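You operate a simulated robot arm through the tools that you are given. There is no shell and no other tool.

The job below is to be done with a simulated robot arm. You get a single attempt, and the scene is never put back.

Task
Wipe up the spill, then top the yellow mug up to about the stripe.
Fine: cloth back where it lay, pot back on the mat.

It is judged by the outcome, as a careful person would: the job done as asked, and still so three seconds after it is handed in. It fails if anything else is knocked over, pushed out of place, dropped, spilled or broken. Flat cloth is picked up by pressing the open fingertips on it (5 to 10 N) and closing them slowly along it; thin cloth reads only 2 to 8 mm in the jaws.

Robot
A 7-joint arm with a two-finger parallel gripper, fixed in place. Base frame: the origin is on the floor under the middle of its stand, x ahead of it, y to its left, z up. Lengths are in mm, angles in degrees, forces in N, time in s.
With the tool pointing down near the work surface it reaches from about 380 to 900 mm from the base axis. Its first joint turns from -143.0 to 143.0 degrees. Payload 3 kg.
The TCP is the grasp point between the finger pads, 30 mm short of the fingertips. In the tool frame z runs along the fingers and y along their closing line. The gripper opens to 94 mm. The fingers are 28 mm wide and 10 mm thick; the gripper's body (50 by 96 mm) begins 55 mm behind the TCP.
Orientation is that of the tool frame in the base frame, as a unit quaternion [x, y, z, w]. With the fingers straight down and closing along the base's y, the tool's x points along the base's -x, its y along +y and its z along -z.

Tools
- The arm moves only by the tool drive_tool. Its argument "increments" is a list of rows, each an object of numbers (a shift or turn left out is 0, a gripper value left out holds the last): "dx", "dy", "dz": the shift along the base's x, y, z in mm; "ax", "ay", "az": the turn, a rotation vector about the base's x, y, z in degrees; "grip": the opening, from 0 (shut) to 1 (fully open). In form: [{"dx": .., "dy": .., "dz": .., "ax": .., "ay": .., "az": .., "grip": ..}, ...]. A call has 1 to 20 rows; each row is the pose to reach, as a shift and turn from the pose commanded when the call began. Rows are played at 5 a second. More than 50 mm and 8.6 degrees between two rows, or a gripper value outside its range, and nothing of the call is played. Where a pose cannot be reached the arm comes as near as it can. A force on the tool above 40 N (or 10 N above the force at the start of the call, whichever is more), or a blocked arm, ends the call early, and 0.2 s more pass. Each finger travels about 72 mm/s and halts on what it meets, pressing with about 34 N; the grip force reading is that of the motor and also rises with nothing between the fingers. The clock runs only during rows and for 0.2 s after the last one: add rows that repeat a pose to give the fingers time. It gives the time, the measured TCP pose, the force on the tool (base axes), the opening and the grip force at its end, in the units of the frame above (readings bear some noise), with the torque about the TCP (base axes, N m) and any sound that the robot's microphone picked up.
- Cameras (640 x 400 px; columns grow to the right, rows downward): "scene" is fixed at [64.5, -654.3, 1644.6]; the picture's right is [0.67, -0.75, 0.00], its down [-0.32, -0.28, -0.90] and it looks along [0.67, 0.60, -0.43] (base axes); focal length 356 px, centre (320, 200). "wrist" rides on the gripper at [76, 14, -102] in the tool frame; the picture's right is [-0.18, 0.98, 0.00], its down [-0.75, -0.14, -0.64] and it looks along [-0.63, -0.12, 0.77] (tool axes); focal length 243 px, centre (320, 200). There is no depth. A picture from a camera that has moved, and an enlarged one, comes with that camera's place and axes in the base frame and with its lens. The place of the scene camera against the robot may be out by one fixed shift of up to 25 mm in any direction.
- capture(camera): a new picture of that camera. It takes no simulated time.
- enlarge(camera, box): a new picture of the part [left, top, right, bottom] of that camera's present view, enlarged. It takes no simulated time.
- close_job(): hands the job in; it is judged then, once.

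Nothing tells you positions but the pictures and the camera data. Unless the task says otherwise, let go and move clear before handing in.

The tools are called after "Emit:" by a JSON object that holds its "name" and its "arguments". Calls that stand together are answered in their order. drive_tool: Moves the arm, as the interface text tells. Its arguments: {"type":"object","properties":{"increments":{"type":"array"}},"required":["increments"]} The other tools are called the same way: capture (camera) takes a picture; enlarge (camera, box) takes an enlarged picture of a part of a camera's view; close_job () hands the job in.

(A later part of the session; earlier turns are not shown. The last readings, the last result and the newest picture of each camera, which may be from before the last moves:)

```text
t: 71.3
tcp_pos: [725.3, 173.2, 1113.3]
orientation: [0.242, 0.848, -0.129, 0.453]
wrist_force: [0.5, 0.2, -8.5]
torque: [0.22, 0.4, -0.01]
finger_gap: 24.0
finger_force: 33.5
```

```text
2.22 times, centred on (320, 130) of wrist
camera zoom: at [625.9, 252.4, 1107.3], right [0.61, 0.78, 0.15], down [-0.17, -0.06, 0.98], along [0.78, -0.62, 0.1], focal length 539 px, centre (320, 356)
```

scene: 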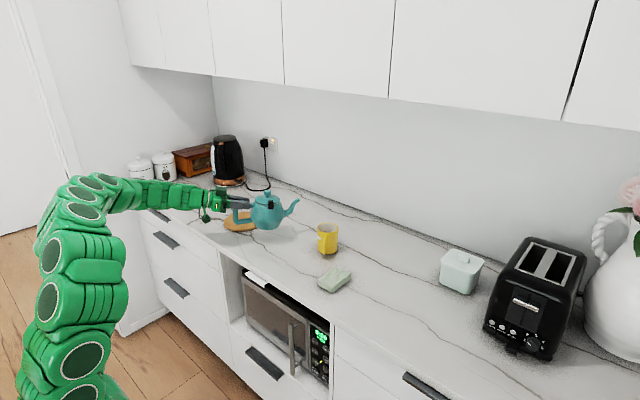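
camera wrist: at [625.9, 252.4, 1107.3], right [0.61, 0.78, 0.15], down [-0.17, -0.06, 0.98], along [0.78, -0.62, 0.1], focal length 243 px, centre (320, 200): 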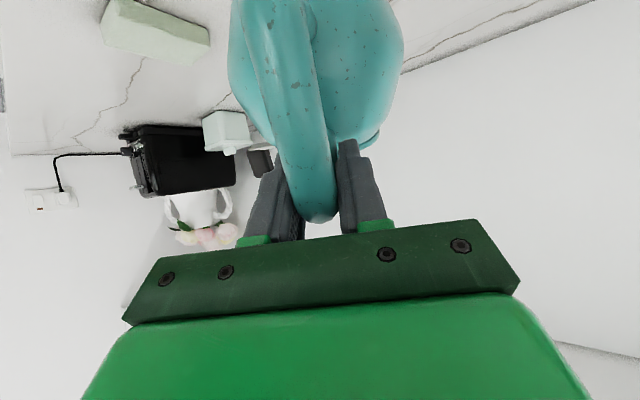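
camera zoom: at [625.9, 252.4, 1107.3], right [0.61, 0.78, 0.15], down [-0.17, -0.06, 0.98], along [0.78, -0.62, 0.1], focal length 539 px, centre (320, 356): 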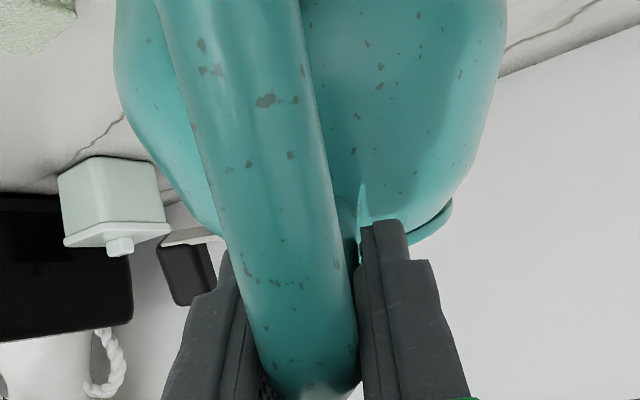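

The lid is loose and has started sliding toward the spout. I'll tilt back at once to stop it.

Emit:
{"name": "drive_tool", "arguments": {"increments": [{"ax": -4.45, "ay": -7.12, "dz": 2}, {"ax": -8.9, "ay": -14.25, "dz": 4}, {"ax": -13.0, "ay": -20.8, "dz": 4}]}}

Emit:
{"name": "enlarge", "arguments": {"camera": "scene", "box": [240, 170, 360, 260]}}

Emit:
{"name": "enlarge", "arguments": {"camera": "wrist", "box": [200, 40, 440, 220]}}

```text
t: 72.1
tcp_pos: [727.3, 173.8, 1116.5]
orientation: [0.21, 0.732, -0.179, 0.623]
wrist_force: [0.0, 0.5, -7.8]
torque: [0.34, 0.52, -0.02]
finger_gap: 23.7
finger_force: 33.6
```

```text
4.44 times, centred on (300, 215) of scene
camera zoom: at [64.5, -654.3, 1644.6], right [0.67, -0.75, 0.0], down [-0.32, -0.28, -0.9], along [0.67, 0.6, -0.43], focal length 1581 px, centre (409, 133)
```

zoom: 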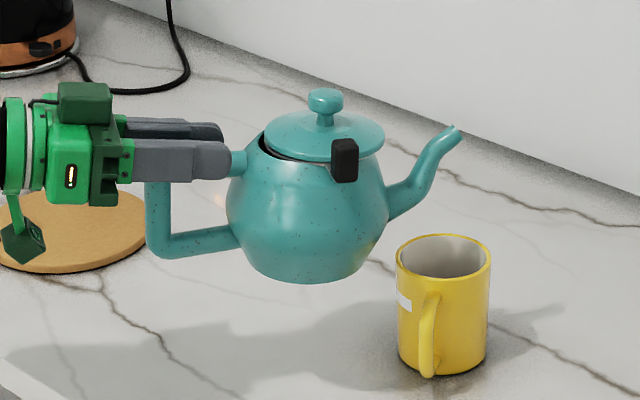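

```text
2.22 times, centred on (320, 130) of wrist
camera zoom: at [638.9, 245.3, 1058.0], right [0.54, 0.82, 0.18], down [-0.51, 0.15, 0.85], along [0.67, -0.55, 0.5], focal length 539 px, centre (320, 356)
```

zoom: 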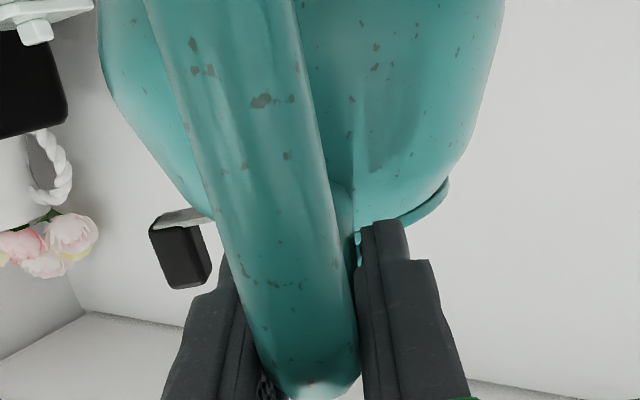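

The lid stopped, still on the pot but displaced about 13 mm toward the spout, and nothing dropped. I'll look closely at the lid and the black tab.

Emit:
{"name": "enlarge", "arguments": {"camera": "scene", "box": [283, 185, 323, 215]}}

Emit:
{"name": "enlarge", "arguments": {"camera": "wrist", "box": [250, 115, 310, 175]}}

Emit:
{"name": "enlarge", "arguments": {"camera": "wrist", "box": [350, 90, 420, 160]}}

Emit:
{"name": "enlarge", "arguments": {"camera": "scene", "box": [310, 220, 345, 250]}}

```text
13.33 times, centred on (303, 200) of scene
camera zoom: at [64.5, -654.3, 1644.6], right [0.67, -0.75, 0.0], down [-0.32, -0.28, -0.9], along [0.67, 0.6, -0.43], focal length 4743 px, centre (547, 200)
```

zoom: 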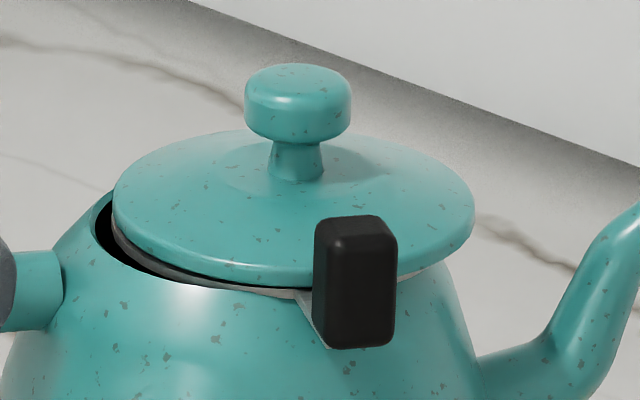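

```text
6.67 times, centred on (280, 145) of wrist
camera zoom: at [638.9, 245.3, 1058.0], right [0.54, 0.82, 0.18], down [-0.51, 0.15, 0.85], along [0.67, -0.55, 0.5], focal length 1618 px, centre (587, 567)
```

zoom: 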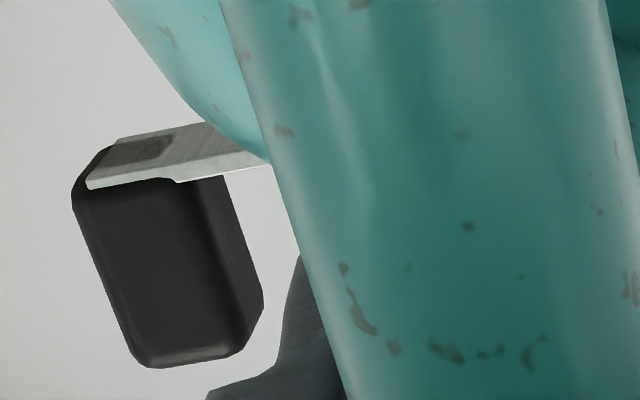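

```text
5.71 times, centred on (385, 125) of wrist
camera zoom: at [638.9, 245.3, 1058.0], right [0.54, 0.82, 0.18], down [-0.51, 0.15, 0.85], along [0.67, -0.55, 0.5], focal length 1386 px, centre (-51, 629)
```

zoom: 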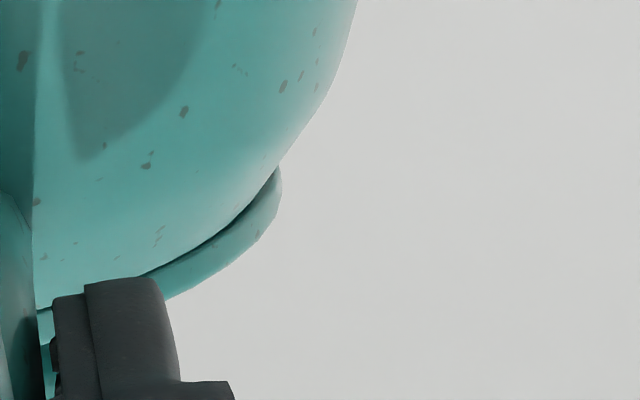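

```text
13.33 times, centred on (328, 235) of scene
camera zoom: at [64.5, -654.3, 1644.6], right [0.67, -0.75, 0.0], down [-0.32, -0.28, -0.9], along [0.67, 0.6, -0.43], focal length 4743 px, centre (220, -267)
```

zoom: 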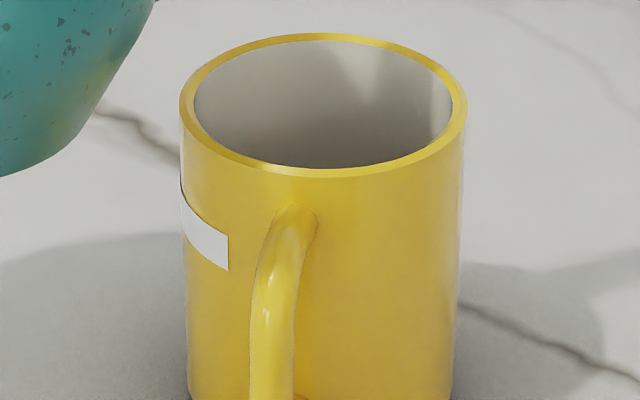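

The black tab and metal ring slid together with the lid, so the lid simply rests loose and lets go at around 26°. Pouring with it on isn't safe. I'll return the pot to the mat, levelling it on the way.

Emit:
{"name": "drive_tool", "arguments": {"increments": [{"dx": 0, "dy": 10, "dz": 0, "ax": -0.5, "ay": -0.8}, {"dx": 1, "dy": 32, "dz": 0, "ax": -1.0, "ay": -1.6}, {"dx": 3, "dy": 68, "dz": -5, "ax": -1.6, "ay": -2.5}, {"dx": 5, "dy": 108, "dz": -15, "ax": -2.1, "ay": -3.4}, {"dx": 6, "dy": 148, "dz": -25, "ax": -2.6, "ay": -4.2}, {"dx": 8, "dy": 188, "dz": -35, "ax": -3.2, "ay": -5.1}, {"dx": 10, "dy": 228, "dz": -45, "ax": -3.4, "ay": -5.5}, {"dx": 11, "dy": 266, "dz": -52, "ax": -3.7, "ay": -5.9}, {"dx": 12, "dy": 298, "dz": -58, "ax": -4.0, "ay": -6.4}, {"dx": 13, "dy": 322, "dz": -63, "ax": -4.2, "ay": -6.8}, {"dx": 13.7, "dy": 335, "dz": -66, "ax": -4.5, "ay": -7.2}, {"dx": 13.7, "dy": 339.5, "dz": -68, "ax": -4.5, "ay": -7.2}]}}

Emit:
{"name": "enlarge", "arguments": {"camera": "scene", "box": [190, 160, 280, 240]}}

Emit:
{"name": "enlarge", "arguments": {"camera": "wrist", "box": [200, 0, 440, 220]}}

```text
t: 74.7
tcp_pos: [740.0, 510.9, 1049.8]
orientation: [0.196, 0.684, -0.194, 0.675]
wrist_force: [-0.5, -0.4, -8.2]
torque: [0.33, 0.56, -0.01]
finger_gap: 24.0
finger_force: 34.3
```

```text
5.00 times, centred on (235, 200) of scene
camera zoom: at [64.5, -654.3, 1644.6], right [0.67, -0.75, 0.0], down [-0.32, -0.28, -0.9], along [0.67, 0.6, -0.43], focal length 1779 px, centre (745, 200)
```

zoom: 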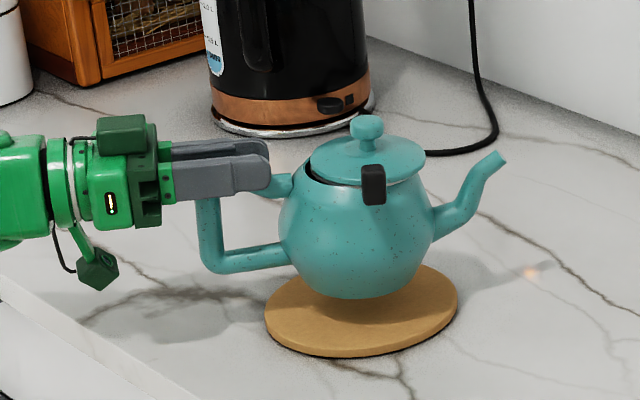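

```text
1.82 times, centred on (320, 110) of wrist
camera zoom: at [659.7, 577.1, 974.9], right [0.52, 0.83, 0.18], down [-0.61, 0.22, 0.76], along [0.6, -0.51, 0.62], focal length 441 px, centre (320, 364)
```

zoom: 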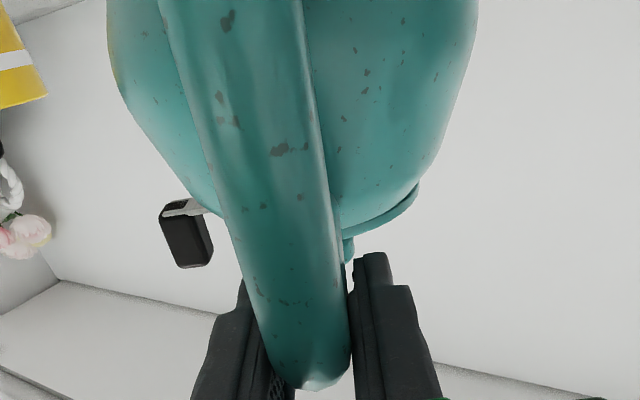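

The pot is over the mat, with its spout about 6–9° low in the grip. I'll pitch the hand up a bit more and lower it onto the mat so it settles flat.

Emit:
{"name": "drive_tool", "arguments": {"increments": [{"dx": 0.5, "dy": 1.5, "dz": -10, "ax": -1.1, "ay": -1.7}, {"dx": 0.5, "dy": 1.5, "dz": -20, "ax": -2.1, "ay": -3.4}, {"dx": 0.5, "dy": 1.5, "dz": -28, "ax": -2.1, "ay": -3.4}, {"dx": 0.5, "dy": 1.5, "dz": -32, "ax": -2.1, "ay": -3.4}]}}

Emit:
{"name": "enlarge", "arguments": {"camera": "scene", "box": [190, 170, 280, 240]}}

```text
t: 75.7
tcp_pos: [741.0, 513.3, 1018.5]
orientation: [0.19, 0.66, -0.2, 0.699]
wrist_force: [-1.8, 2.2, 3.9]
torque: [-0.11, 0.19, 0.03]
finger_gap: 23.4
finger_force: 34.3
```

```text
5.71 times, centred on (235, 205) of scene
camera zoom: at [64.5, -654.3, 1644.6], right [0.67, -0.75, 0.0], down [-0.32, -0.28, -0.9], along [0.67, 0.6, -0.43], focal length 2033 px, centre (806, 171)
```

zoom: 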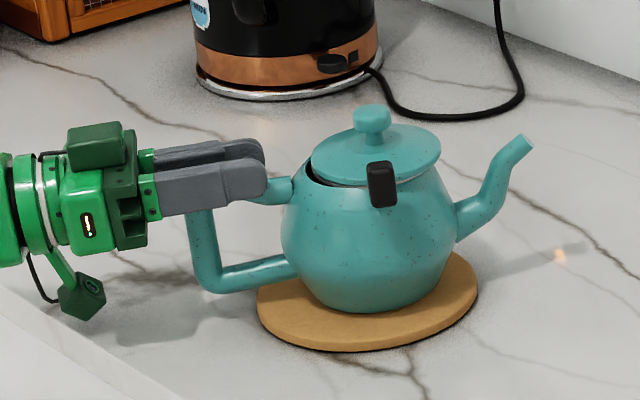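

The pot is standing on the mat, with a slight upward force on the tool. I'll release and back straight out.

Emit:
{"name": "drive_tool", "arguments": {"increments": [{"grip": 0.28}, {"grip": 0.34}, {"grip": 0.4}, {"grip": 0.46}, {"grip": 0.46}]}}

Emit:
{"name": "enlarge", "arguments": {"camera": "scene", "box": [190, 170, 280, 240]}}

Emit:
{"name": "enlarge", "arguments": {"camera": "wrist", "box": [200, 0, 440, 220]}}

```text
t: 76.9
tcp_pos: [741.2, 514.4, 1016.7]
orientation: [0.189, 0.661, -0.2, 0.698]
wrist_force: [-0.4, -0.1, 0.4]
torque: [0.03, -0.01, -0.01]
finger_gap: 43.1
finger_force: 0.0
```

```text
5.71 times, centred on (235, 205) of scene
camera zoom: at [64.5, -654.3, 1644.6], right [0.67, -0.75, 0.0], down [-0.32, -0.28, -0.9], along [0.67, 0.6, -0.43], focal length 2033 px, centre (806, 171)
```

zoom: 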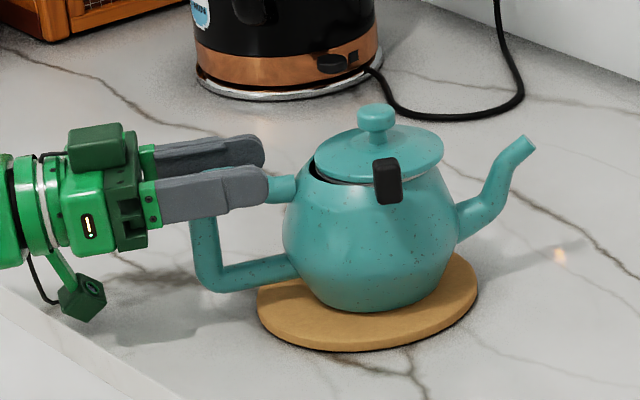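

```text
1.82 times, centred on (320, 110) of wrist
camera zoom: at [665.0, 577.2, 935.0], right [0.51, 0.84, 0.18], down [-0.65, 0.24, 0.72], along [0.56, -0.49, 0.67], focal length 441 px, centre (320, 364)
```

zoom: 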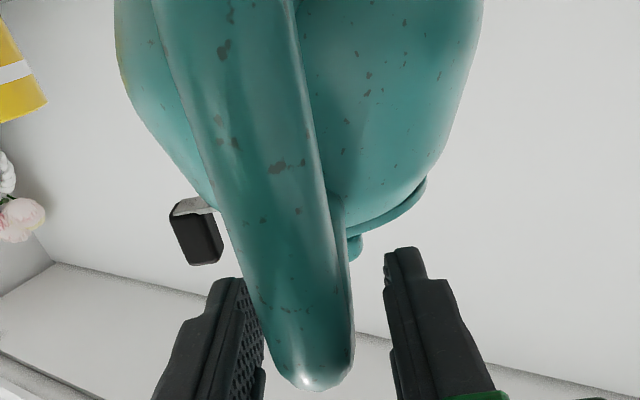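

The pot stands on its mat, about 6 mm from where it began, with the lid shifted 11 mm. My plan is to take the lid off by its knob, lay it on a clear bit of counter, pour without it, then put pot and lid back. I'll retreat first.

Emit:
{"name": "drive_tool", "arguments": {"increments": [{"dx": -8, "dy": 5}, {"dx": -25, "dy": 16}, {"dx": -50, "dy": 31, "dz": 2}, {"dx": -80, "dy": 50, "dz": 10}, {"dx": -105, "dy": 62, "dz": 30}, {"dx": -120, "dy": 60, "dz": 65}, {"dx": -130, "dy": 40, "dz": 105}, {"dx": -135, "dy": 10, "dz": 140}, {"dx": -135, "dy": -20, "dz": 160}, {"dx": -135, "dy": -20, "dz": 160}]}}

Emit:
{"name": "enlarge", "arguments": {"camera": "scene", "box": [190, 170, 280, 240]}}

```text
t: 79.1
tcp_pos: [606.2, 495.7, 1177.9]
orientation: [0.189, 0.661, -0.2, 0.698]
wrist_force: [0.3, -0.1, 0.7]
torque: [-0.02, 0.04, 0.03]
finger_gap: 43.3
finger_force: 0.0
```

```text
5.71 times, centred on (235, 205) of scene
camera zoom: at [64.5, -654.3, 1644.6], right [0.67, -0.75, 0.0], down [-0.32, -0.28, -0.9], along [0.67, 0.6, -0.43], focal length 2033 px, centre (806, 171)
```

zoom: 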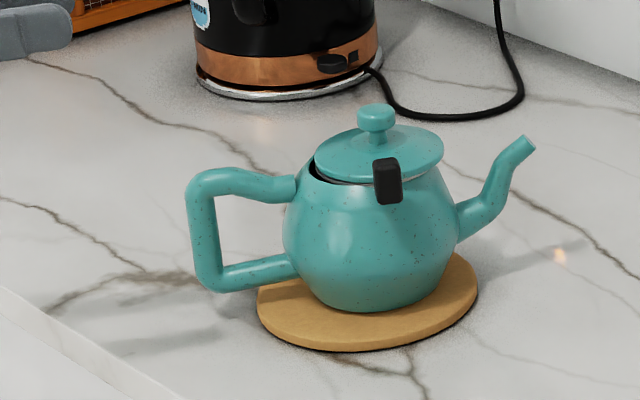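

Next I'll reorient the tool to approach the lid's knob from the robot side. Yaw first.

Emit:
{"name": "drive_tool", "arguments": {"increments": [{"dx": 4, "dy": -10, "az": 7.6}, {"dx": 8, "dy": -20, "az": 15.2}, {"dx": 12, "dy": -30, "az": 22.9}, {"dx": 16, "dy": -40, "az": 30.5}, {"dx": 20, "dy": -50, "az": 38.1}, {"dx": 25, "dy": -60, "az": 45.8}, {"dx": 30, "dy": -70, "az": 53.4}, {"dx": 34, "dy": -76, "az": 61}, {"dx": 34, "dy": -76, "az": 61}]}}

Emit:
{"name": "drive_tool", "arguments": {"increments": [{"ax": -3.7, "ay": 6.6}, {"ax": -7.4, "ay": 13.3}, {"ax": -11.1, "ay": 20.0}, {"ax": -14.8, "ay": 26.7}, {"ax": -18.5, "ay": 33.4}, {"ax": -22.2, "ay": 40.0}, {"ax": -25.7, "ay": 46.4}, {"ax": -25.7, "ay": 46.4}]}}

Emit:
{"name": "capture", "arguments": {"camera": "wrist"}}

Emit:
{"name": "capture", "arguments": {"camera": "scene"}}

```text
t: 81.1
tcp_pos: [629.9, 436.3, 1182.7]
orientation: [-0.179, 0.662, 0.168, 0.708]
wrist_force: [1.4, -1.6, -1.2]
torque: [0.08, -0.08, 0.09]
finger_gap: 42.9
finger_force: 0.1
out of reach, approached as far as the arm can: row 6, 7, 8, 9
```

```text
t: 82.9
tcp_pos: [631.3, 429.4, 1178.8]
orientation: [-0.235, 0.91, 0.085, 0.33]
wrist_force: [0.2, -0.2, 0.2]
torque: [0.02, -0.01, -0.03]
finger_gap: 43.4
finger_force: 0.1
```

```text
taken
camera wrist: at [515.4, 382.0, 1208.5], right [-0.35, 0.93, 0.12], down [0.21, -0.04, 0.98], along [0.91, 0.37, -0.18], focal length 243 px, centre (320, 200)
```

wrist: 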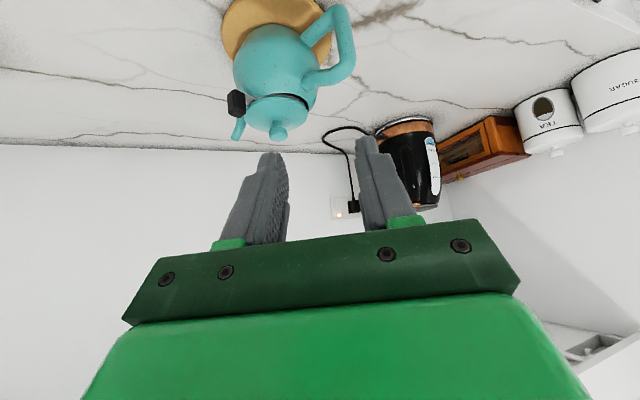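

```text
taken
```

scene: 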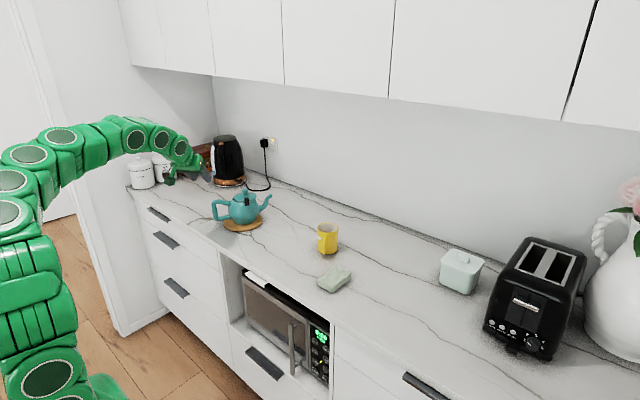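

The knob triangulates to (830.5, 459, 1043), matching my estimate. I'll move to a stand-off 70 mm back along the tool axis.

Emit:
{"name": "drive_tool", "arguments": {"increments": [{"dx": 35, "dy": 0, "dz": -14}, {"dx": 70, "dy": 1, "dz": -30}, {"dx": 105, "dy": 1.5, "dz": -46}, {"dx": 130, "dy": 2, "dz": -59}, {"dx": 149.7, "dy": 2.1, "dz": -68.4}, {"dx": 149.7, "dy": 2.1, "dz": -68.4}]}}

Emit:
{"name": "enlarge", "arguments": {"camera": "wrist", "box": [200, 40, 440, 220]}}

Emit:
{"name": "enlarge", "arguments": {"camera": "scene", "box": [170, 140, 290, 240]}}

```text
t: 84.3
tcp_pos: [774.8, 426.4, 1099.7]
orientation: [-0.236, 0.909, 0.087, 0.332]
wrist_force: [0.5, -0.4, 0.5]
torque: [0.01, 0.0, 0.01]
finger_gap: 43.2
finger_force: 0.0
out of reach, approached as far as the arm can: row 4, 5, 6
```

```text
2.22 times, centred on (320, 130) of wrist
camera zoom: at [658.9, 377.8, 1128.1], right [-0.35, 0.93, 0.12], down [0.21, -0.05, 0.98], along [0.91, 0.37, -0.18], focal length 539 px, centre (320, 356)
```

zoom: 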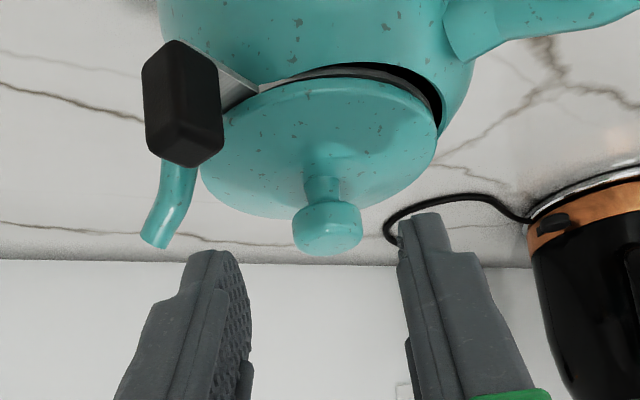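

```text
4.00 times, centred on (230, 190) of scene
camera zoom: at [64.5, -654.3, 1644.6], right [0.67, -0.75, 0.0], down [-0.32, -0.28, -0.9], along [0.67, 0.6, -0.43], focal length 1423 px, centre (680, 240)
```

zoom: 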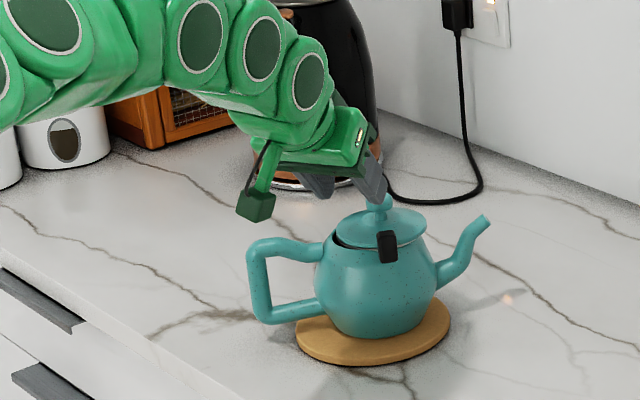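

The arm hits a limit in this posture about 45 mm short of where it's needed. I'll back off and try a shallower approach angle (35° down, azimuth 45°), which should reach further.

Emit:
{"name": "drive_tool", "arguments": {"increments": [{"dx": -20, "dy": -12, "dz": 6, "ax": 3.0, "ay": -4.0, "az": 5.3}, {"dx": -40, "dy": -25, "dz": 12, "ax": 6.1, "ay": -8.1, "az": 10.7}, {"dx": -58, "dy": -38, "dz": 16, "ax": 9.1, "ay": -12.1, "az": 16}, {"dx": -58, "dy": -38, "dz": 16, "ax": 9.1, "ay": -12.1, "az": 16}]}}

Emit:
{"name": "capture", "arguments": {"scene": "", "camera": "scene"}}

Emit:
{"name": "capture", "arguments": {"camera": "wrist"}}

```text
t: 85.3
tcp_pos: [715.7, 387.9, 1111.6]
orientation: [-0.339, 0.818, 0.178, 0.428]
wrist_force: [-0.2, 0.4, -0.4]
torque: [0.02, -0.02, -0.01]
finger_gap: 43.0
finger_force: 0.0
```

```text
taken
```

scene: 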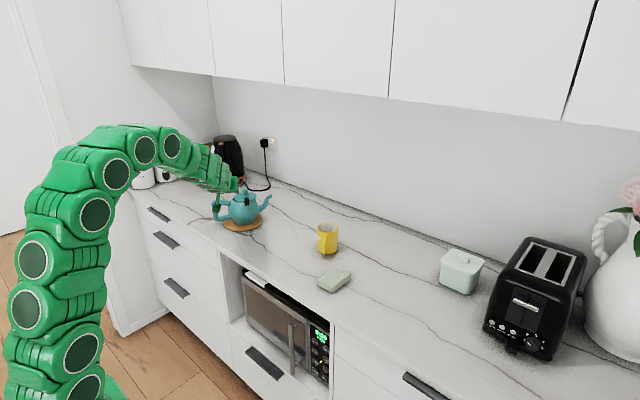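

```text
taken
camera wrist: at [615.2, 306.7, 1106.7], right [-0.62, 0.77, 0.15], down [0.03, -0.17, 0.98], along [0.78, 0.62, 0.08], focal length 243 px, centre (320, 200)
```

wrist: 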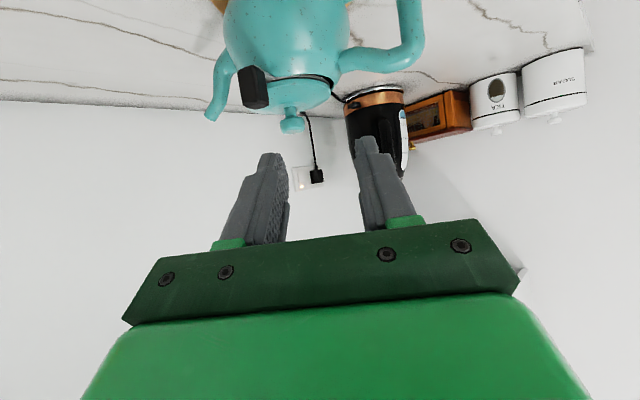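

The arm posture is better now. I'll go to a 60 mm stand-off from the knob along the new tool axis.

Emit:
{"name": "drive_tool", "arguments": {"increments": [{"dx": 23, "dy": 9, "dz": -8}, {"dx": 46, "dy": 17, "dz": -16}, {"dx": 69.7, "dy": 26, "dz": -24}, {"dx": 69.7, "dy": 26, "dz": -24}]}}

Emit:
{"name": "capture", "arguments": {"camera": "wrist"}}

Emit:
{"name": "enlarge", "arguments": {"camera": "wrist", "box": [200, 40, 440, 220]}}

Emit:
{"name": "enlarge", "arguments": {"camera": "scene", "box": [170, 140, 290, 240]}}

```text
t: 86.3
tcp_pos: [786.3, 413.7, 1090.8]
orientation: [-0.34, 0.818, 0.177, 0.429]
wrist_force: [0.4, 0.7, -1.0]
torque: [0.02, 0.03, 0.0]
finger_gap: 43.2
finger_force: 0.0
```

```text
taken
camera wrist: at [686.0, 332.5, 1085.8], right [-0.62, 0.77, 0.15], down [0.03, -0.17, 0.99], along [0.78, 0.62, 0.08], focal length 243 px, centre (320, 200)
```

wrist: 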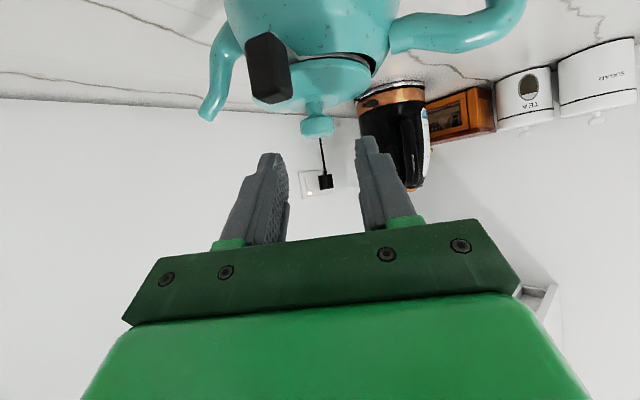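

```text
2.22 times, centred on (320, 130) of wrist
camera zoom: at [686.0, 332.5, 1085.8], right [-0.62, 0.77, 0.15], down [0.03, -0.17, 0.99], along [0.78, 0.62, 0.08], focal length 539 px, centre (320, 356)
```

zoom: 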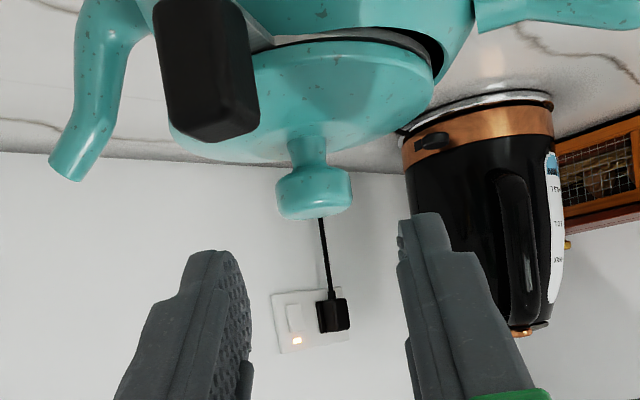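

```text
4.00 times, centred on (230, 190) of scene
camera zoom: at [64.5, -654.3, 1644.6], right [0.67, -0.75, 0.0], down [-0.32, -0.28, -0.9], along [0.67, 0.6, -0.43], focal length 1423 px, centre (680, 240)
```

zoom: 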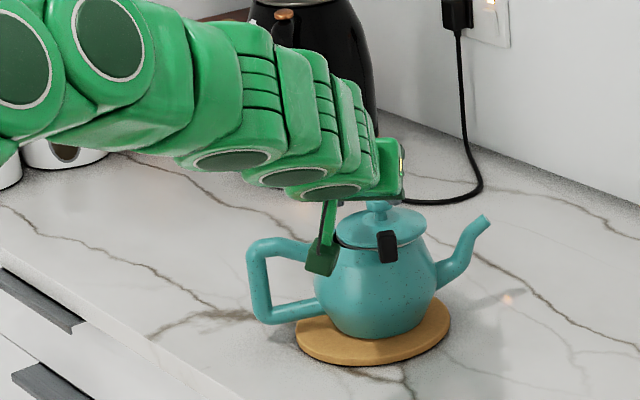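

Reached. Triangulating from two views puts the knob at (836.5, 460, 1042.5), and the tab's top is well below my approach path. I'll advance halfway.

Emit:
{"name": "drive_tool", "arguments": {"increments": [{"dx": 9, "dy": 6.5, "dz": -8}, {"dx": 18, "dy": 15, "dz": -16}, {"dx": 24, "dy": 21, "dz": -21}, {"dx": 24, "dy": 21, "dz": -21}]}}

Emit:
{"name": "enlarge", "arguments": {"camera": "wrist", "box": [200, 40, 440, 220]}}

```text
t: 87.3
tcp_pos: [811.6, 434.6, 1070.4]
orientation: [-0.34, 0.819, 0.178, 0.428]
wrist_force: [-0.6, -0.1, -0.3]
torque: [-0.01, 0.02, 0.02]
finger_gap: 43.2
finger_force: 0.1
```

```text
2.22 times, centred on (320, 130) of wrist
camera zoom: at [711.5, 353.2, 1065.0], right [-0.62, 0.77, 0.15], down [0.03, -0.17, 0.98], along [0.78, 0.62, 0.08], focal length 539 px, centre (320, 356)
```

zoom: 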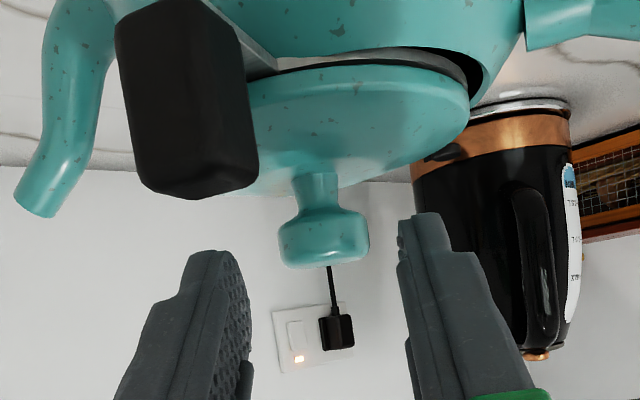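

The knob is centred between the fingers. I'll advance the rest and close gently on its head.

Emit:
{"name": "drive_tool", "arguments": {"increments": [{"dx": 5, "dy": 5.5, "dz": -5.5}, {"dx": 10, "dy": 11, "dz": -10.5}, {"dx": 14.8, "dy": 16.2, "dz": -15.5}, {"dx": 14.8, "dy": 16.2, "dz": -15.5}]}}

Emit:
{"name": "enlarge", "arguments": {"camera": "wrist", "box": [200, 40, 440, 220]}}

Emit:
{"name": "enlarge", "arguments": {"camera": "scene", "box": [190, 160, 280, 240]}}

```text
t: 88.3
tcp_pos: [826.5, 449.7, 1054.0]
orientation: [-0.34, 0.818, 0.178, 0.429]
wrist_force: [-1.2, 0.4, -0.1]
torque: [0.01, 0.02, 0.02]
finger_gap: 43.2
finger_force: 0.0
```

```text
2.22 times, centred on (320, 130) of wrist
camera zoom: at [726.8, 370.2, 1048.8], right [-0.62, 0.77, 0.15], down [0.03, -0.17, 0.98], along [0.78, 0.62, 0.08], focal length 539 px, centre (320, 356)
```

zoom: 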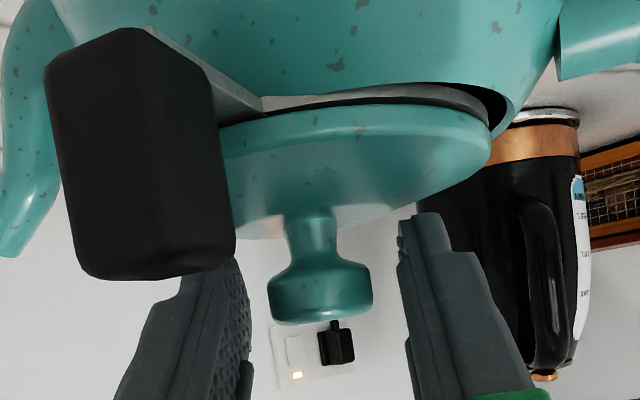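

```text
5.00 times, centred on (235, 200) of scene
camera zoom: at [64.5, -654.3, 1644.6], right [0.67, -0.75, 0.0], down [-0.32, -0.28, -0.9], along [0.67, 0.6, -0.43], focal length 1779 px, centre (745, 200)
```

zoom: 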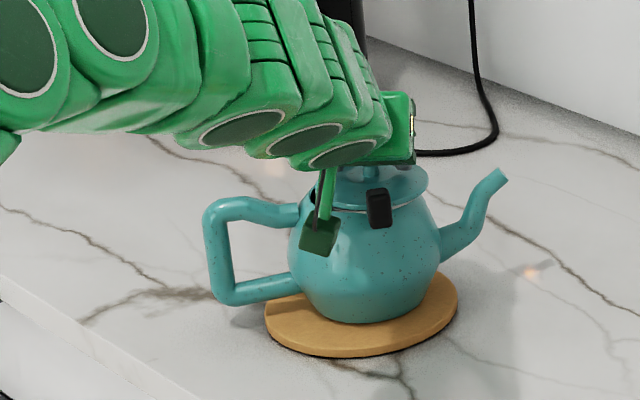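

The knob is between the pads with no contact forces. I'll close slowly on it.

Emit:
{"name": "drive_tool", "arguments": {"increments": [{"grip": 0.41}, {"grip": 0.37}, {"grip": 0.34}, {"grip": 0.31}, {"grip": 0.28}, {"grip": 0.25}, {"grip": 0.22}, {"grip": 0.22}]}}

Emit:
{"name": "enlarge", "arguments": {"camera": "wrist", "box": [200, 40, 440, 220]}}

```text
t: 90.1
tcp_pos: [827.1, 451.3, 1053.7]
orientation: [-0.34, 0.818, 0.178, 0.428]
wrist_force: [0.0, 0.4, -0.6]
torque: [-0.01, -0.04, 0.04]
finger_gap: 25.2
finger_force: 34.4
```

```text
2.22 times, centred on (320, 130) of wrist
camera zoom: at [726.7, 370.0, 1048.6], right [-0.62, 0.77, 0.15], down [0.03, -0.17, 0.99], along [0.78, 0.62, 0.08], focal length 539 px, centre (320, 356)
```

zoom: 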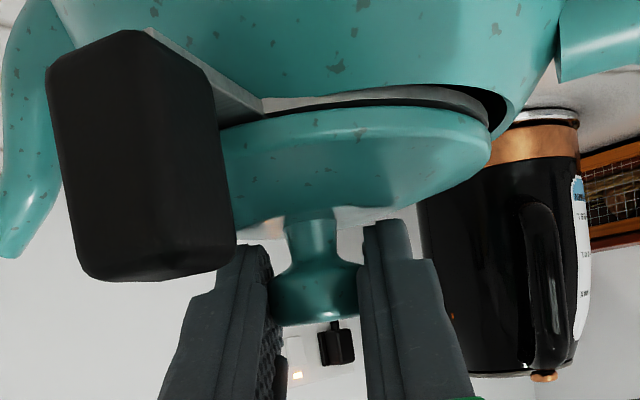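

The knob is held at 25 mm. I'll lift slowly and see whether the ring and tab come with the lid.

Emit:
{"name": "drive_tool", "arguments": {"increments": [{"dz": 2}, {"dz": 5}, {"dz": 8}, {"dz": 12}, {"dz": 12}]}}

Emit:
{"name": "enlarge", "arguments": {"camera": "wrist", "box": [200, 40, 440, 220]}}

Emit:
{"name": "enlarge", "arguments": {"camera": "scene", "box": [190, 160, 280, 240]}}

```text
t: 91.3
tcp_pos: [825.9, 451.7, 1066.3]
orientation: [-0.34, 0.818, 0.178, 0.428]
wrist_force: [0.2, -0.4, -0.5]
torque: [-0.02, 0.04, 0.02]
finger_gap: 25.2
finger_force: 33.8
```

```text
2.22 times, centred on (320, 130) of wrist
camera zoom: at [726.2, 370.1, 1060.9], right [-0.62, 0.77, 0.15], down [0.03, -0.17, 0.99], along [0.78, 0.62, 0.08], focal length 539 px, centre (320, 356)
```

zoom: 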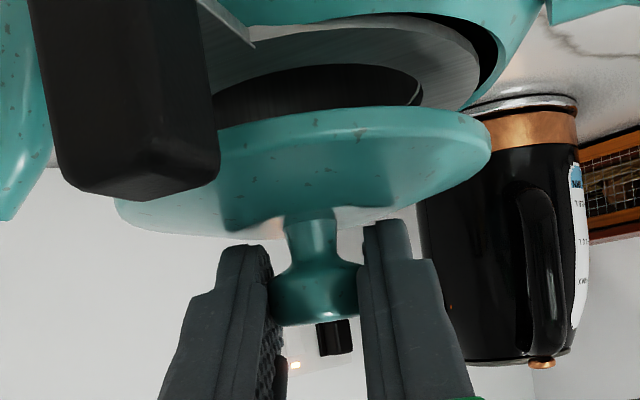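

```text
5.00 times, centred on (235, 200) of scene
camera zoom: at [64.5, -654.3, 1644.6], right [0.67, -0.75, 0.0], down [-0.32, -0.28, -0.9], along [0.67, 0.6, -0.43], focal length 1779 px, centre (745, 200)
```

zoom: 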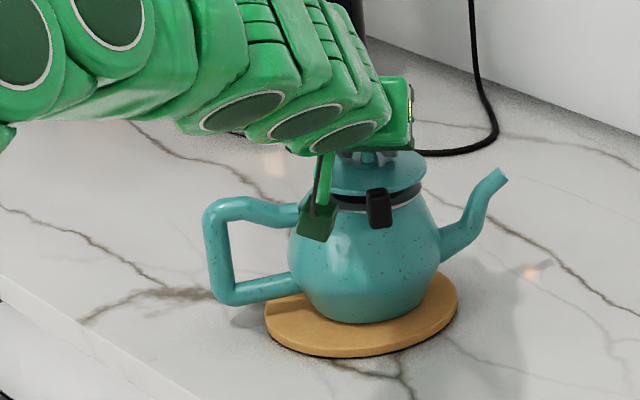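

Only the lid came up. The ring and black tab belong to a strainer that stays in the pot. I'll carry the lid over to a clear stretch of counter beyond the cloth, around (740, -210).

Emit:
{"name": "drive_tool", "arguments": {"increments": [{"dz": 15}, {"dz": 35}, {"dx": -3, "dy": -15, "dz": 50}, {"dx": -8, "dy": -45, "dz": 55, "az": -3}, {"dx": -14, "dy": -85, "dz": 55, "az": -6}, {"dx": -20, "dy": -130, "dz": 55, "az": -9}, {"dx": -26, "dy": -175, "dz": 55, "az": -12}, {"dx": -32, "dy": -220, "dz": 55, "az": -15}, {"dx": -38, "dy": -265, "dz": 55, "az": -18}, {"dx": -44, "dy": -310, "dz": 55, "az": -21}, {"dx": -50, "dy": -355, "dz": 55, "az": -24}, {"dx": -56, "dy": -400, "dz": 55, "az": -27}, {"dx": -62, "dy": -445, "dz": 55, "az": -30}, {"dx": -68, "dy": -490, "dz": 55, "az": -33}, {"dx": -74, "dy": -535, "dz": 50, "az": -36}, {"dx": -79, "dy": -580, "dz": 40, "az": -39}, {"dx": -83, "dy": -620, "dz": 30, "az": -42}, {"dx": -86, "dy": -650, "dz": 20, "az": -45}, {"dx": -86, "dy": -661, "dz": 10, "az": -45}, {"dx": -86, "dy": -661, "dz": 10, "az": -45}]}}

Emit:
{"name": "capture", "arguments": {"camera": "scene"}}

Emit:
{"name": "capture", "arguments": {"camera": "wrist"}}

Emit:
{"name": "enlarge", "arguments": {"camera": "scene", "box": [200, 180, 280, 240]}}

```text
t: 95.5
tcp_pos: [741.3, -211.5, 1075.5]
orientation: [0.0, 0.886, 0.0, 0.463]
wrist_force: [-0.4, -0.7, -0.9]
torque: [0.03, -0.03, 0.02]
finger_gap: 25.3
finger_force: 33.9
```

```text
taken
```

scene: 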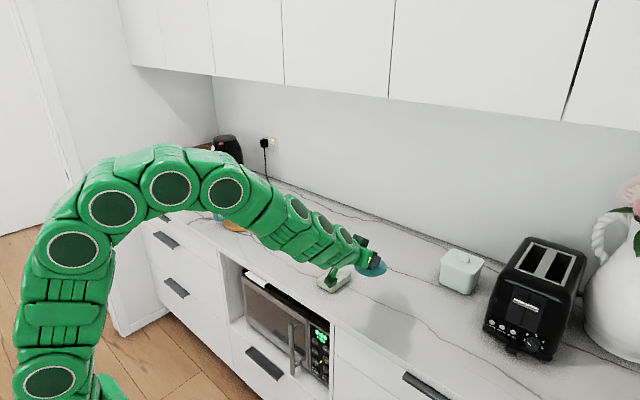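

```text
taken
camera wrist: at [613.1, -197.8, 1070.6], right [0.1, 0.98, 0.15], down [-0.1, -0.14, 0.99], along [0.99, -0.12, 0.08], focal length 243 px, centre (320, 200)
```

wrist: 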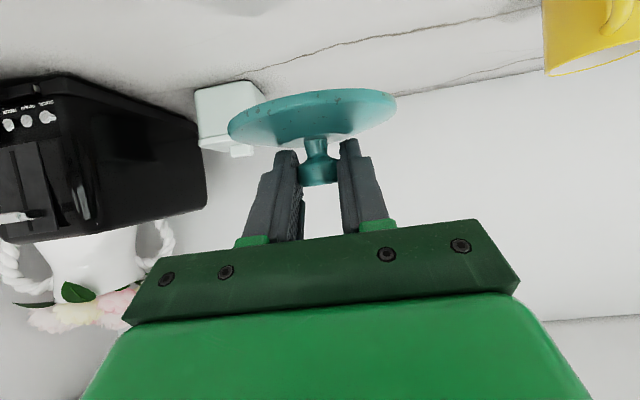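

```text
6.67 times, centred on (240, 210) of scene
camera zoom: at [64.5, -654.3, 1644.6], right [0.67, -0.75, 0.0], down [-0.32, -0.28, -0.9], along [0.67, 0.6, -0.43], focal length 2372 px, centre (853, 133)
```

zoom: 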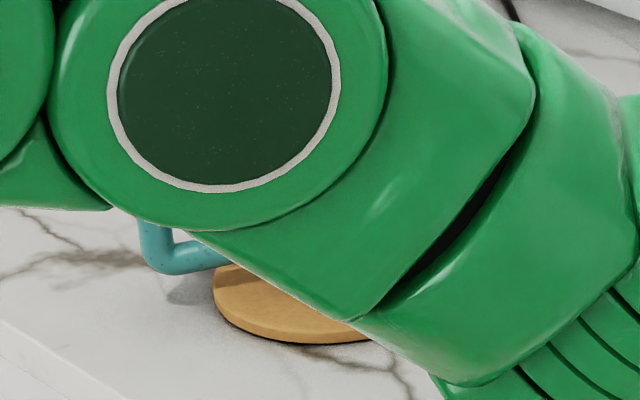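

The lid is over clear counter. I'll lower it.

Emit:
{"name": "drive_tool", "arguments": {"increments": [{"dz": -20}, {"dz": -45}, {"dz": -70}, {"dz": -92}, {"dz": -108}, {"dz": -118}, {"dz": -124}, {"dz": -124}]}}

Emit:
{"name": "enlarge", "arguments": {"camera": "scene", "box": [310, 230, 430, 320]}}

Emit:
{"name": "enlarge", "arguments": {"camera": "wrist", "box": [200, 40, 440, 220]}}

```text
t: 97.3
tcp_pos: [742.4, -209.7, 950.9]
orientation: [-0.001, 0.886, 0.0, 0.464]
wrist_force: [0.6, -0.7, -1.3]
torque: [-0.03, 0.01, -0.01]
finger_gap: 25.4
finger_force: 34.1
```

```text
4.44 times, centred on (370, 275) of scene
camera zoom: at [64.5, -654.3, 1644.6], right [0.67, -0.75, 0.0], down [-0.32, -0.28, -0.9], along [0.67, 0.6, -0.43], focal length 1581 px, centre (98, -133)
```

zoom: 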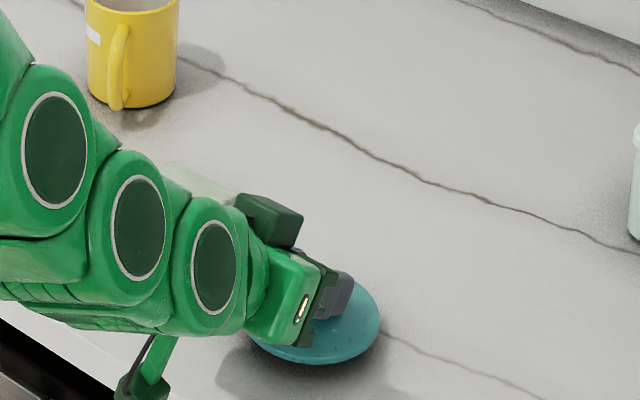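

```text
2.22 times, centred on (320, 130) of wrist
camera zoom: at [613.4, -196.7, 947.4], right [0.1, 0.98, 0.15], down [-0.1, -0.14, 0.99], along [0.99, -0.12, 0.08], focal length 539 px, centre (320, 356)
```

zoom: 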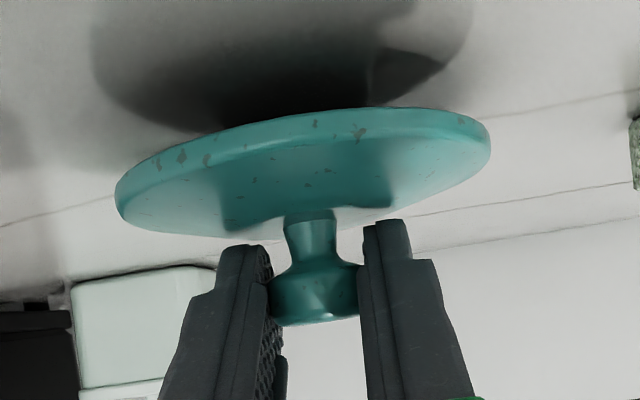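

Close to the counter now. I'll lower in small steps until contact.

Emit:
{"name": "drive_tool", "arguments": {"increments": [{"dz": -2}, {"dz": -4}, {"dz": -6}, {"dz": -7}, {"dz": -7}]}}

Emit:
{"name": "enlarge", "arguments": {"camera": "wrist", "box": [200, 40, 440, 220]}}

```text
t: 98.5
tcp_pos: [740.7, -210.8, 946.2]
orientation: [-0.001, 0.885, 0.0, 0.465]
wrist_force: [2.2, 4.2, 25.3]
torque: [0.09, -0.45, 0.02]
finger_gap: 25.2
finger_force: 34.5
```

```text
2.22 times, centred on (320, 130) of wrist
camera zoom: at [613.5, -197.1, 941.7], right [0.1, 0.98, 0.15], down [-0.1, -0.14, 0.98], along [0.99, -0.12, 0.09], focal length 539 px, centre (320, 356)
```

zoom: 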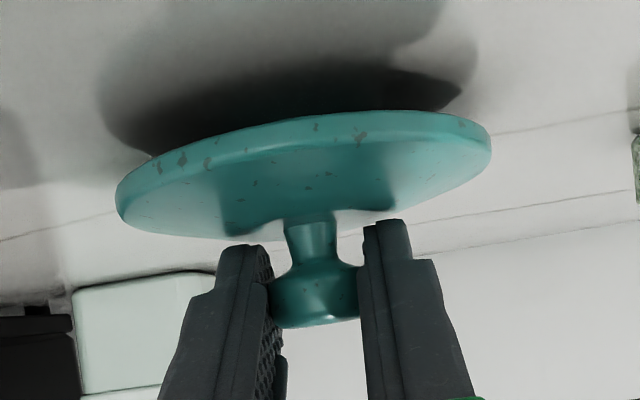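

The lid is resting on the counter. I'll ease the pressure, open slowly, and back off.

Emit:
{"name": "drive_tool", "arguments": {"increments": [{"dz": 1.2}, {"dz": 1.2, "grip": 0.3}, {"dz": 1.2, "grip": 0.34}, {"dz": 1.2, "grip": 0.4}, {"dz": 1.2, "grip": 0.48}, {"dz": 1.2, "grip": 0.48}, {"dx": -10, "dz": 8, "grip": 0.48}, {"dx": -30, "dz": 25, "grip": 0.48}, {"dx": -55, "dz": 50, "grip": 0.48}, {"dx": -75, "dz": 85, "grip": 0.48}, {"dx": -80, "dz": 125, "grip": 0.48}, {"dx": -80, "dz": 150, "grip": 0.48}, {"dx": -80, "dz": 150, "grip": 0.48}]}}

Emit:
{"name": "capture", "arguments": {"camera": "wrist"}}

Emit:
{"name": "enlarge", "arguments": {"camera": "scene", "box": [310, 230, 430, 320]}}

```text
t: 101.3
tcp_pos: [660.6, -209.6, 1094.9]
orientation: [0.0, 0.886, 0.0, 0.463]
wrist_force: [0.2, -0.1, -0.1]
torque: [0.01, -0.01, 0.01]
finger_gap: 45.1
finger_force: 0.1
```

```text
taken
camera wrist: at [532.6, -195.8, 1090.0], right [0.1, 0.98, 0.15], down [-0.1, -0.14, 0.99], along [0.99, -0.12, 0.08], focal length 243 px, centre (320, 200)
```

wrist: 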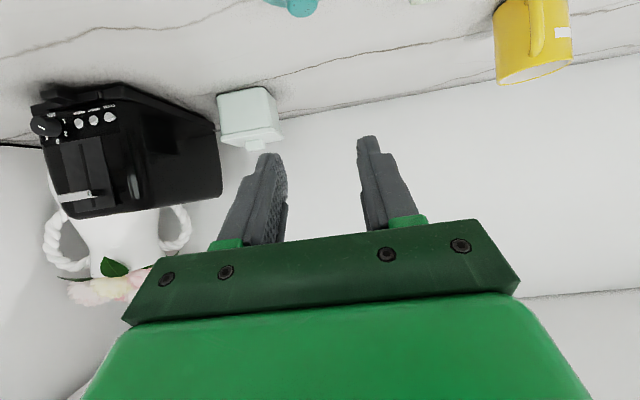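

```text
4.44 times, centred on (370, 275) of scene
camera zoom: at [64.5, -654.3, 1644.6], right [0.67, -0.75, 0.0], down [-0.32, -0.28, -0.9], along [0.67, 0.6, -0.43], focal length 1581 px, centre (98, -133)
```

zoom: 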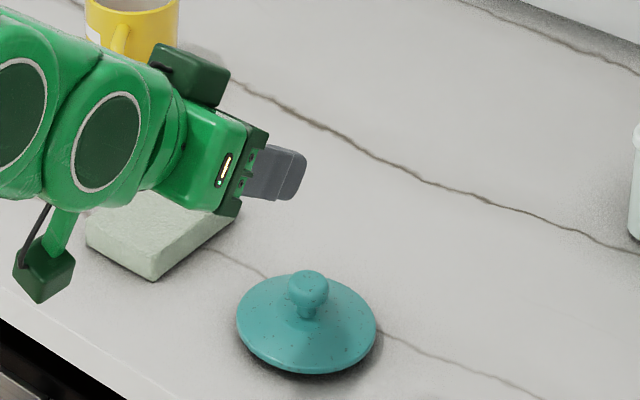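

The lid sits safely on the counter near (755, -211). Next I'll go and look down into the pot to see how the strainer sits.

Emit:
{"name": "drive_tool", "arguments": {"increments": [{"dx": -3, "dy": 30, "dz": 8, "ay": 3.7}, {"dx": -6, "dy": 75, "dz": 16, "ay": 7.4}, {"dx": -9, "dy": 120, "dz": 24, "ay": 11.1}, {"dx": -12, "dy": 165, "dz": 32, "ay": 14.8}, {"dx": -15, "dy": 210, "dz": 40, "ay": 18.5}, {"dx": -18, "dy": 255, "dz": 48, "ay": 22.2}, {"dx": -21, "dy": 300, "dz": 56, "ay": 25.9}, {"dx": -24, "dy": 345, "dz": 64, "ay": 29.6}, {"dx": -27, "dy": 390, "dz": 72, "ay": 33.3}, {"dx": -30, "dy": 435, "dz": 80, "ay": 37}, {"dx": -33, "dy": 480, "dz": 88, "ay": 40.7}, {"dx": -36, "dy": 525, "dz": 96, "ay": 44.4}, {"dx": -39, "dy": 570, "dz": 103, "ay": 48.1}, {"dx": -42, "dy": 615, "dz": 108, "ay": 51.8}, {"dx": -45, "dy": 655, "dz": 110, "ay": 55}, {"dx": -45, "dy": 675, "dz": 110, "ay": 55}, {"dx": -45, "dy": 675, "dz": 110, "ay": 55}]}}

Emit:
{"name": "capture", "arguments": {"camera": "wrist"}}

Emit:
{"name": "enlarge", "arguments": {"camera": "wrist", "box": [250, 110, 400, 240]}}

Emit:
{"name": "enlarge", "arguments": {"camera": "scene", "box": [200, 180, 280, 240]}}

```text
t: 104.9
tcp_pos: [613.5, 452.9, 1204.7]
orientation: [0.0, 1.0, 0.001, 0.003]
wrist_force: [0.2, 0.1, -0.2]
torque: [0.02, 0.03, 0.03]
finger_gap: 45.3
finger_force: 0.1
out of reach, approached as far as the arm can: row 16, 17
```

```text
taken
camera wrist: at [537.2, 465.8, 1306.4], right [0.18, 0.98, 0.0], down [0.75, -0.14, 0.65], along [0.63, -0.12, -0.76], focal length 243 px, centre (320, 200)
```

wrist: 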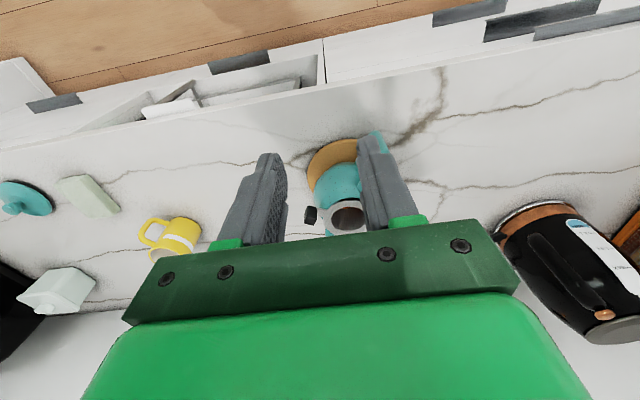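

```text
3.08 times, centred on (325, 175) of wrist
camera zoom: at [537.2, 465.8, 1306.4], right [0.18, 0.98, 0.0], down [0.75, -0.14, 0.65], along [0.63, -0.12, -0.76], focal length 746 px, centre (305, 277)
```

zoom: 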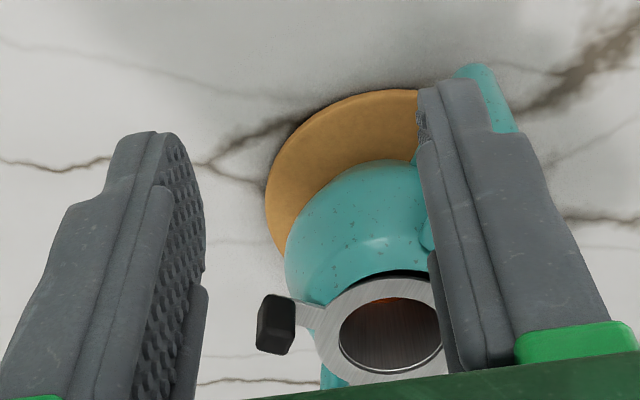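

```text
6.67 times, centred on (240, 210) of scene
camera zoom: at [64.5, -654.3, 1644.6], right [0.67, -0.75, 0.0], down [-0.32, -0.28, -0.9], along [0.67, 0.6, -0.43], focal length 2372 px, centre (853, 133)
```

zoom: 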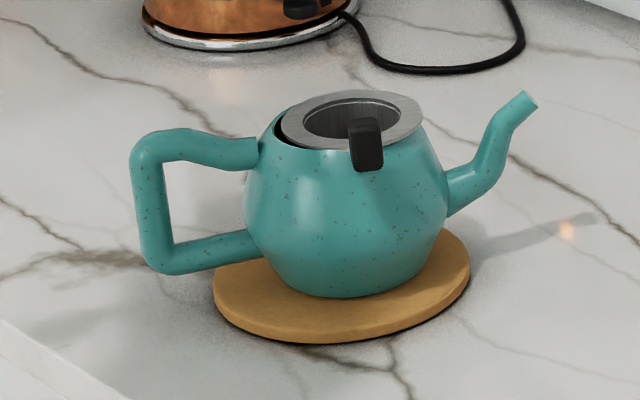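

The strainer is a basket hooked in the pot's neck and can't come out, so pouring without the lid is safe. I'll turn back to the handle grasp from behind: yaw first, then pitch up.

Emit:
{"name": "drive_tool", "arguments": {"increments": [{"dx": -12, "dy": -2, "dz": -12, "az": -6.4}, {"dx": -24, "dy": -4, "dz": -24, "az": -12.8}, {"dx": -36, "dy": -6, "dz": -36, "az": -19.2}, {"dx": -48, "dy": -8, "dz": -48, "az": -25.6}, {"dx": -55, "dy": -10, "dz": -55, "az": -32}, {"dx": -55, "dy": -10, "dz": -55, "az": -32}]}}

Emit:
{"name": "drive_tool", "arguments": {"increments": [{"dx": 8, "dy": 12, "dz": -8, "ax": -4.3, "ay": -6.9}, {"dx": 16, "dy": 24, "dz": -16, "ax": -8.6, "ay": -13.8}, {"dx": 24, "dy": 36, "dz": -24, "ax": -12.9, "ay": -20.7}, {"dx": 32, "dy": 48, "dz": -32, "ax": -17.2, "ay": -27.5}, {"dx": 40, "dy": 60, "dz": -40, "ax": -21.5, "ay": -34.4}, {"dx": 48, "dy": 72, "dz": -48, "ax": -25.8, "ay": -41.3}, {"dx": 56, "dy": 84, "dz": -56, "ax": -30.1, "ay": -48.2}, {"dx": 64, "dy": 94, "dz": -66, "ax": -34.5, "ay": -55.1}, {"dx": 64, "dy": 94, "dz": -66, "ax": -34.5, "ay": -55.1}]}}

Emit:
{"name": "capture", "arguments": {"camera": "wrist"}}

Emit:
{"name": "capture", "arguments": {"camera": "scene"}}

```text
t: 106.3
tcp_pos: [559.5, 443.8, 1149.0]
orientation: [0.275, 0.961, 0.0, 0.001]
wrist_force: [0.4, -0.1, -0.2]
torque: [0.04, -0.01, 0.03]
finger_gap: 45.3
finger_force: 0.2
```

```text
t: 108.3
tcp_pos: [624.4, 537.2, 1082.2]
orientation: [0.231, 0.809, -0.149, 0.519]
wrist_force: [-0.1, 0.0, -0.2]
torque: [0.01, 0.03, -0.03]
finger_gap: 45.2
finger_force: 0.0
```

```text
taken
camera wrist: at [526.1, 614.6, 1056.2], right [0.59, 0.79, 0.17], down [-0.3, 0.02, 0.95], along [0.75, -0.61, 0.25], focal length 243 px, centre (320, 200)
```

wrist: 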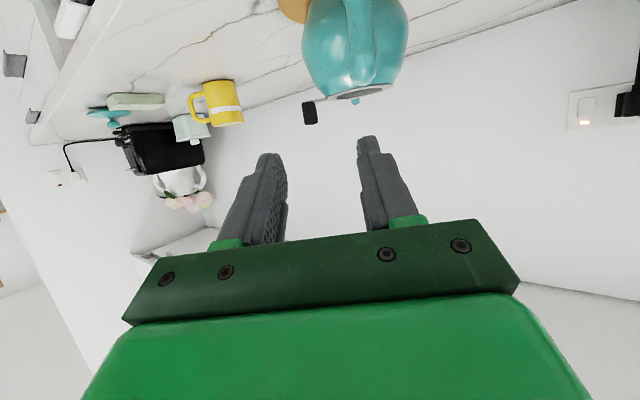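

```text
taken
```

scene: 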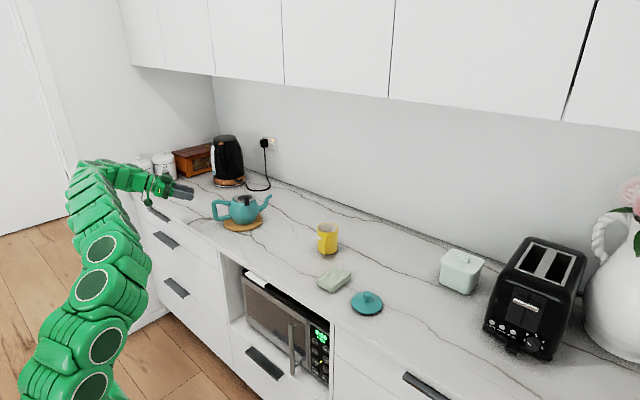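

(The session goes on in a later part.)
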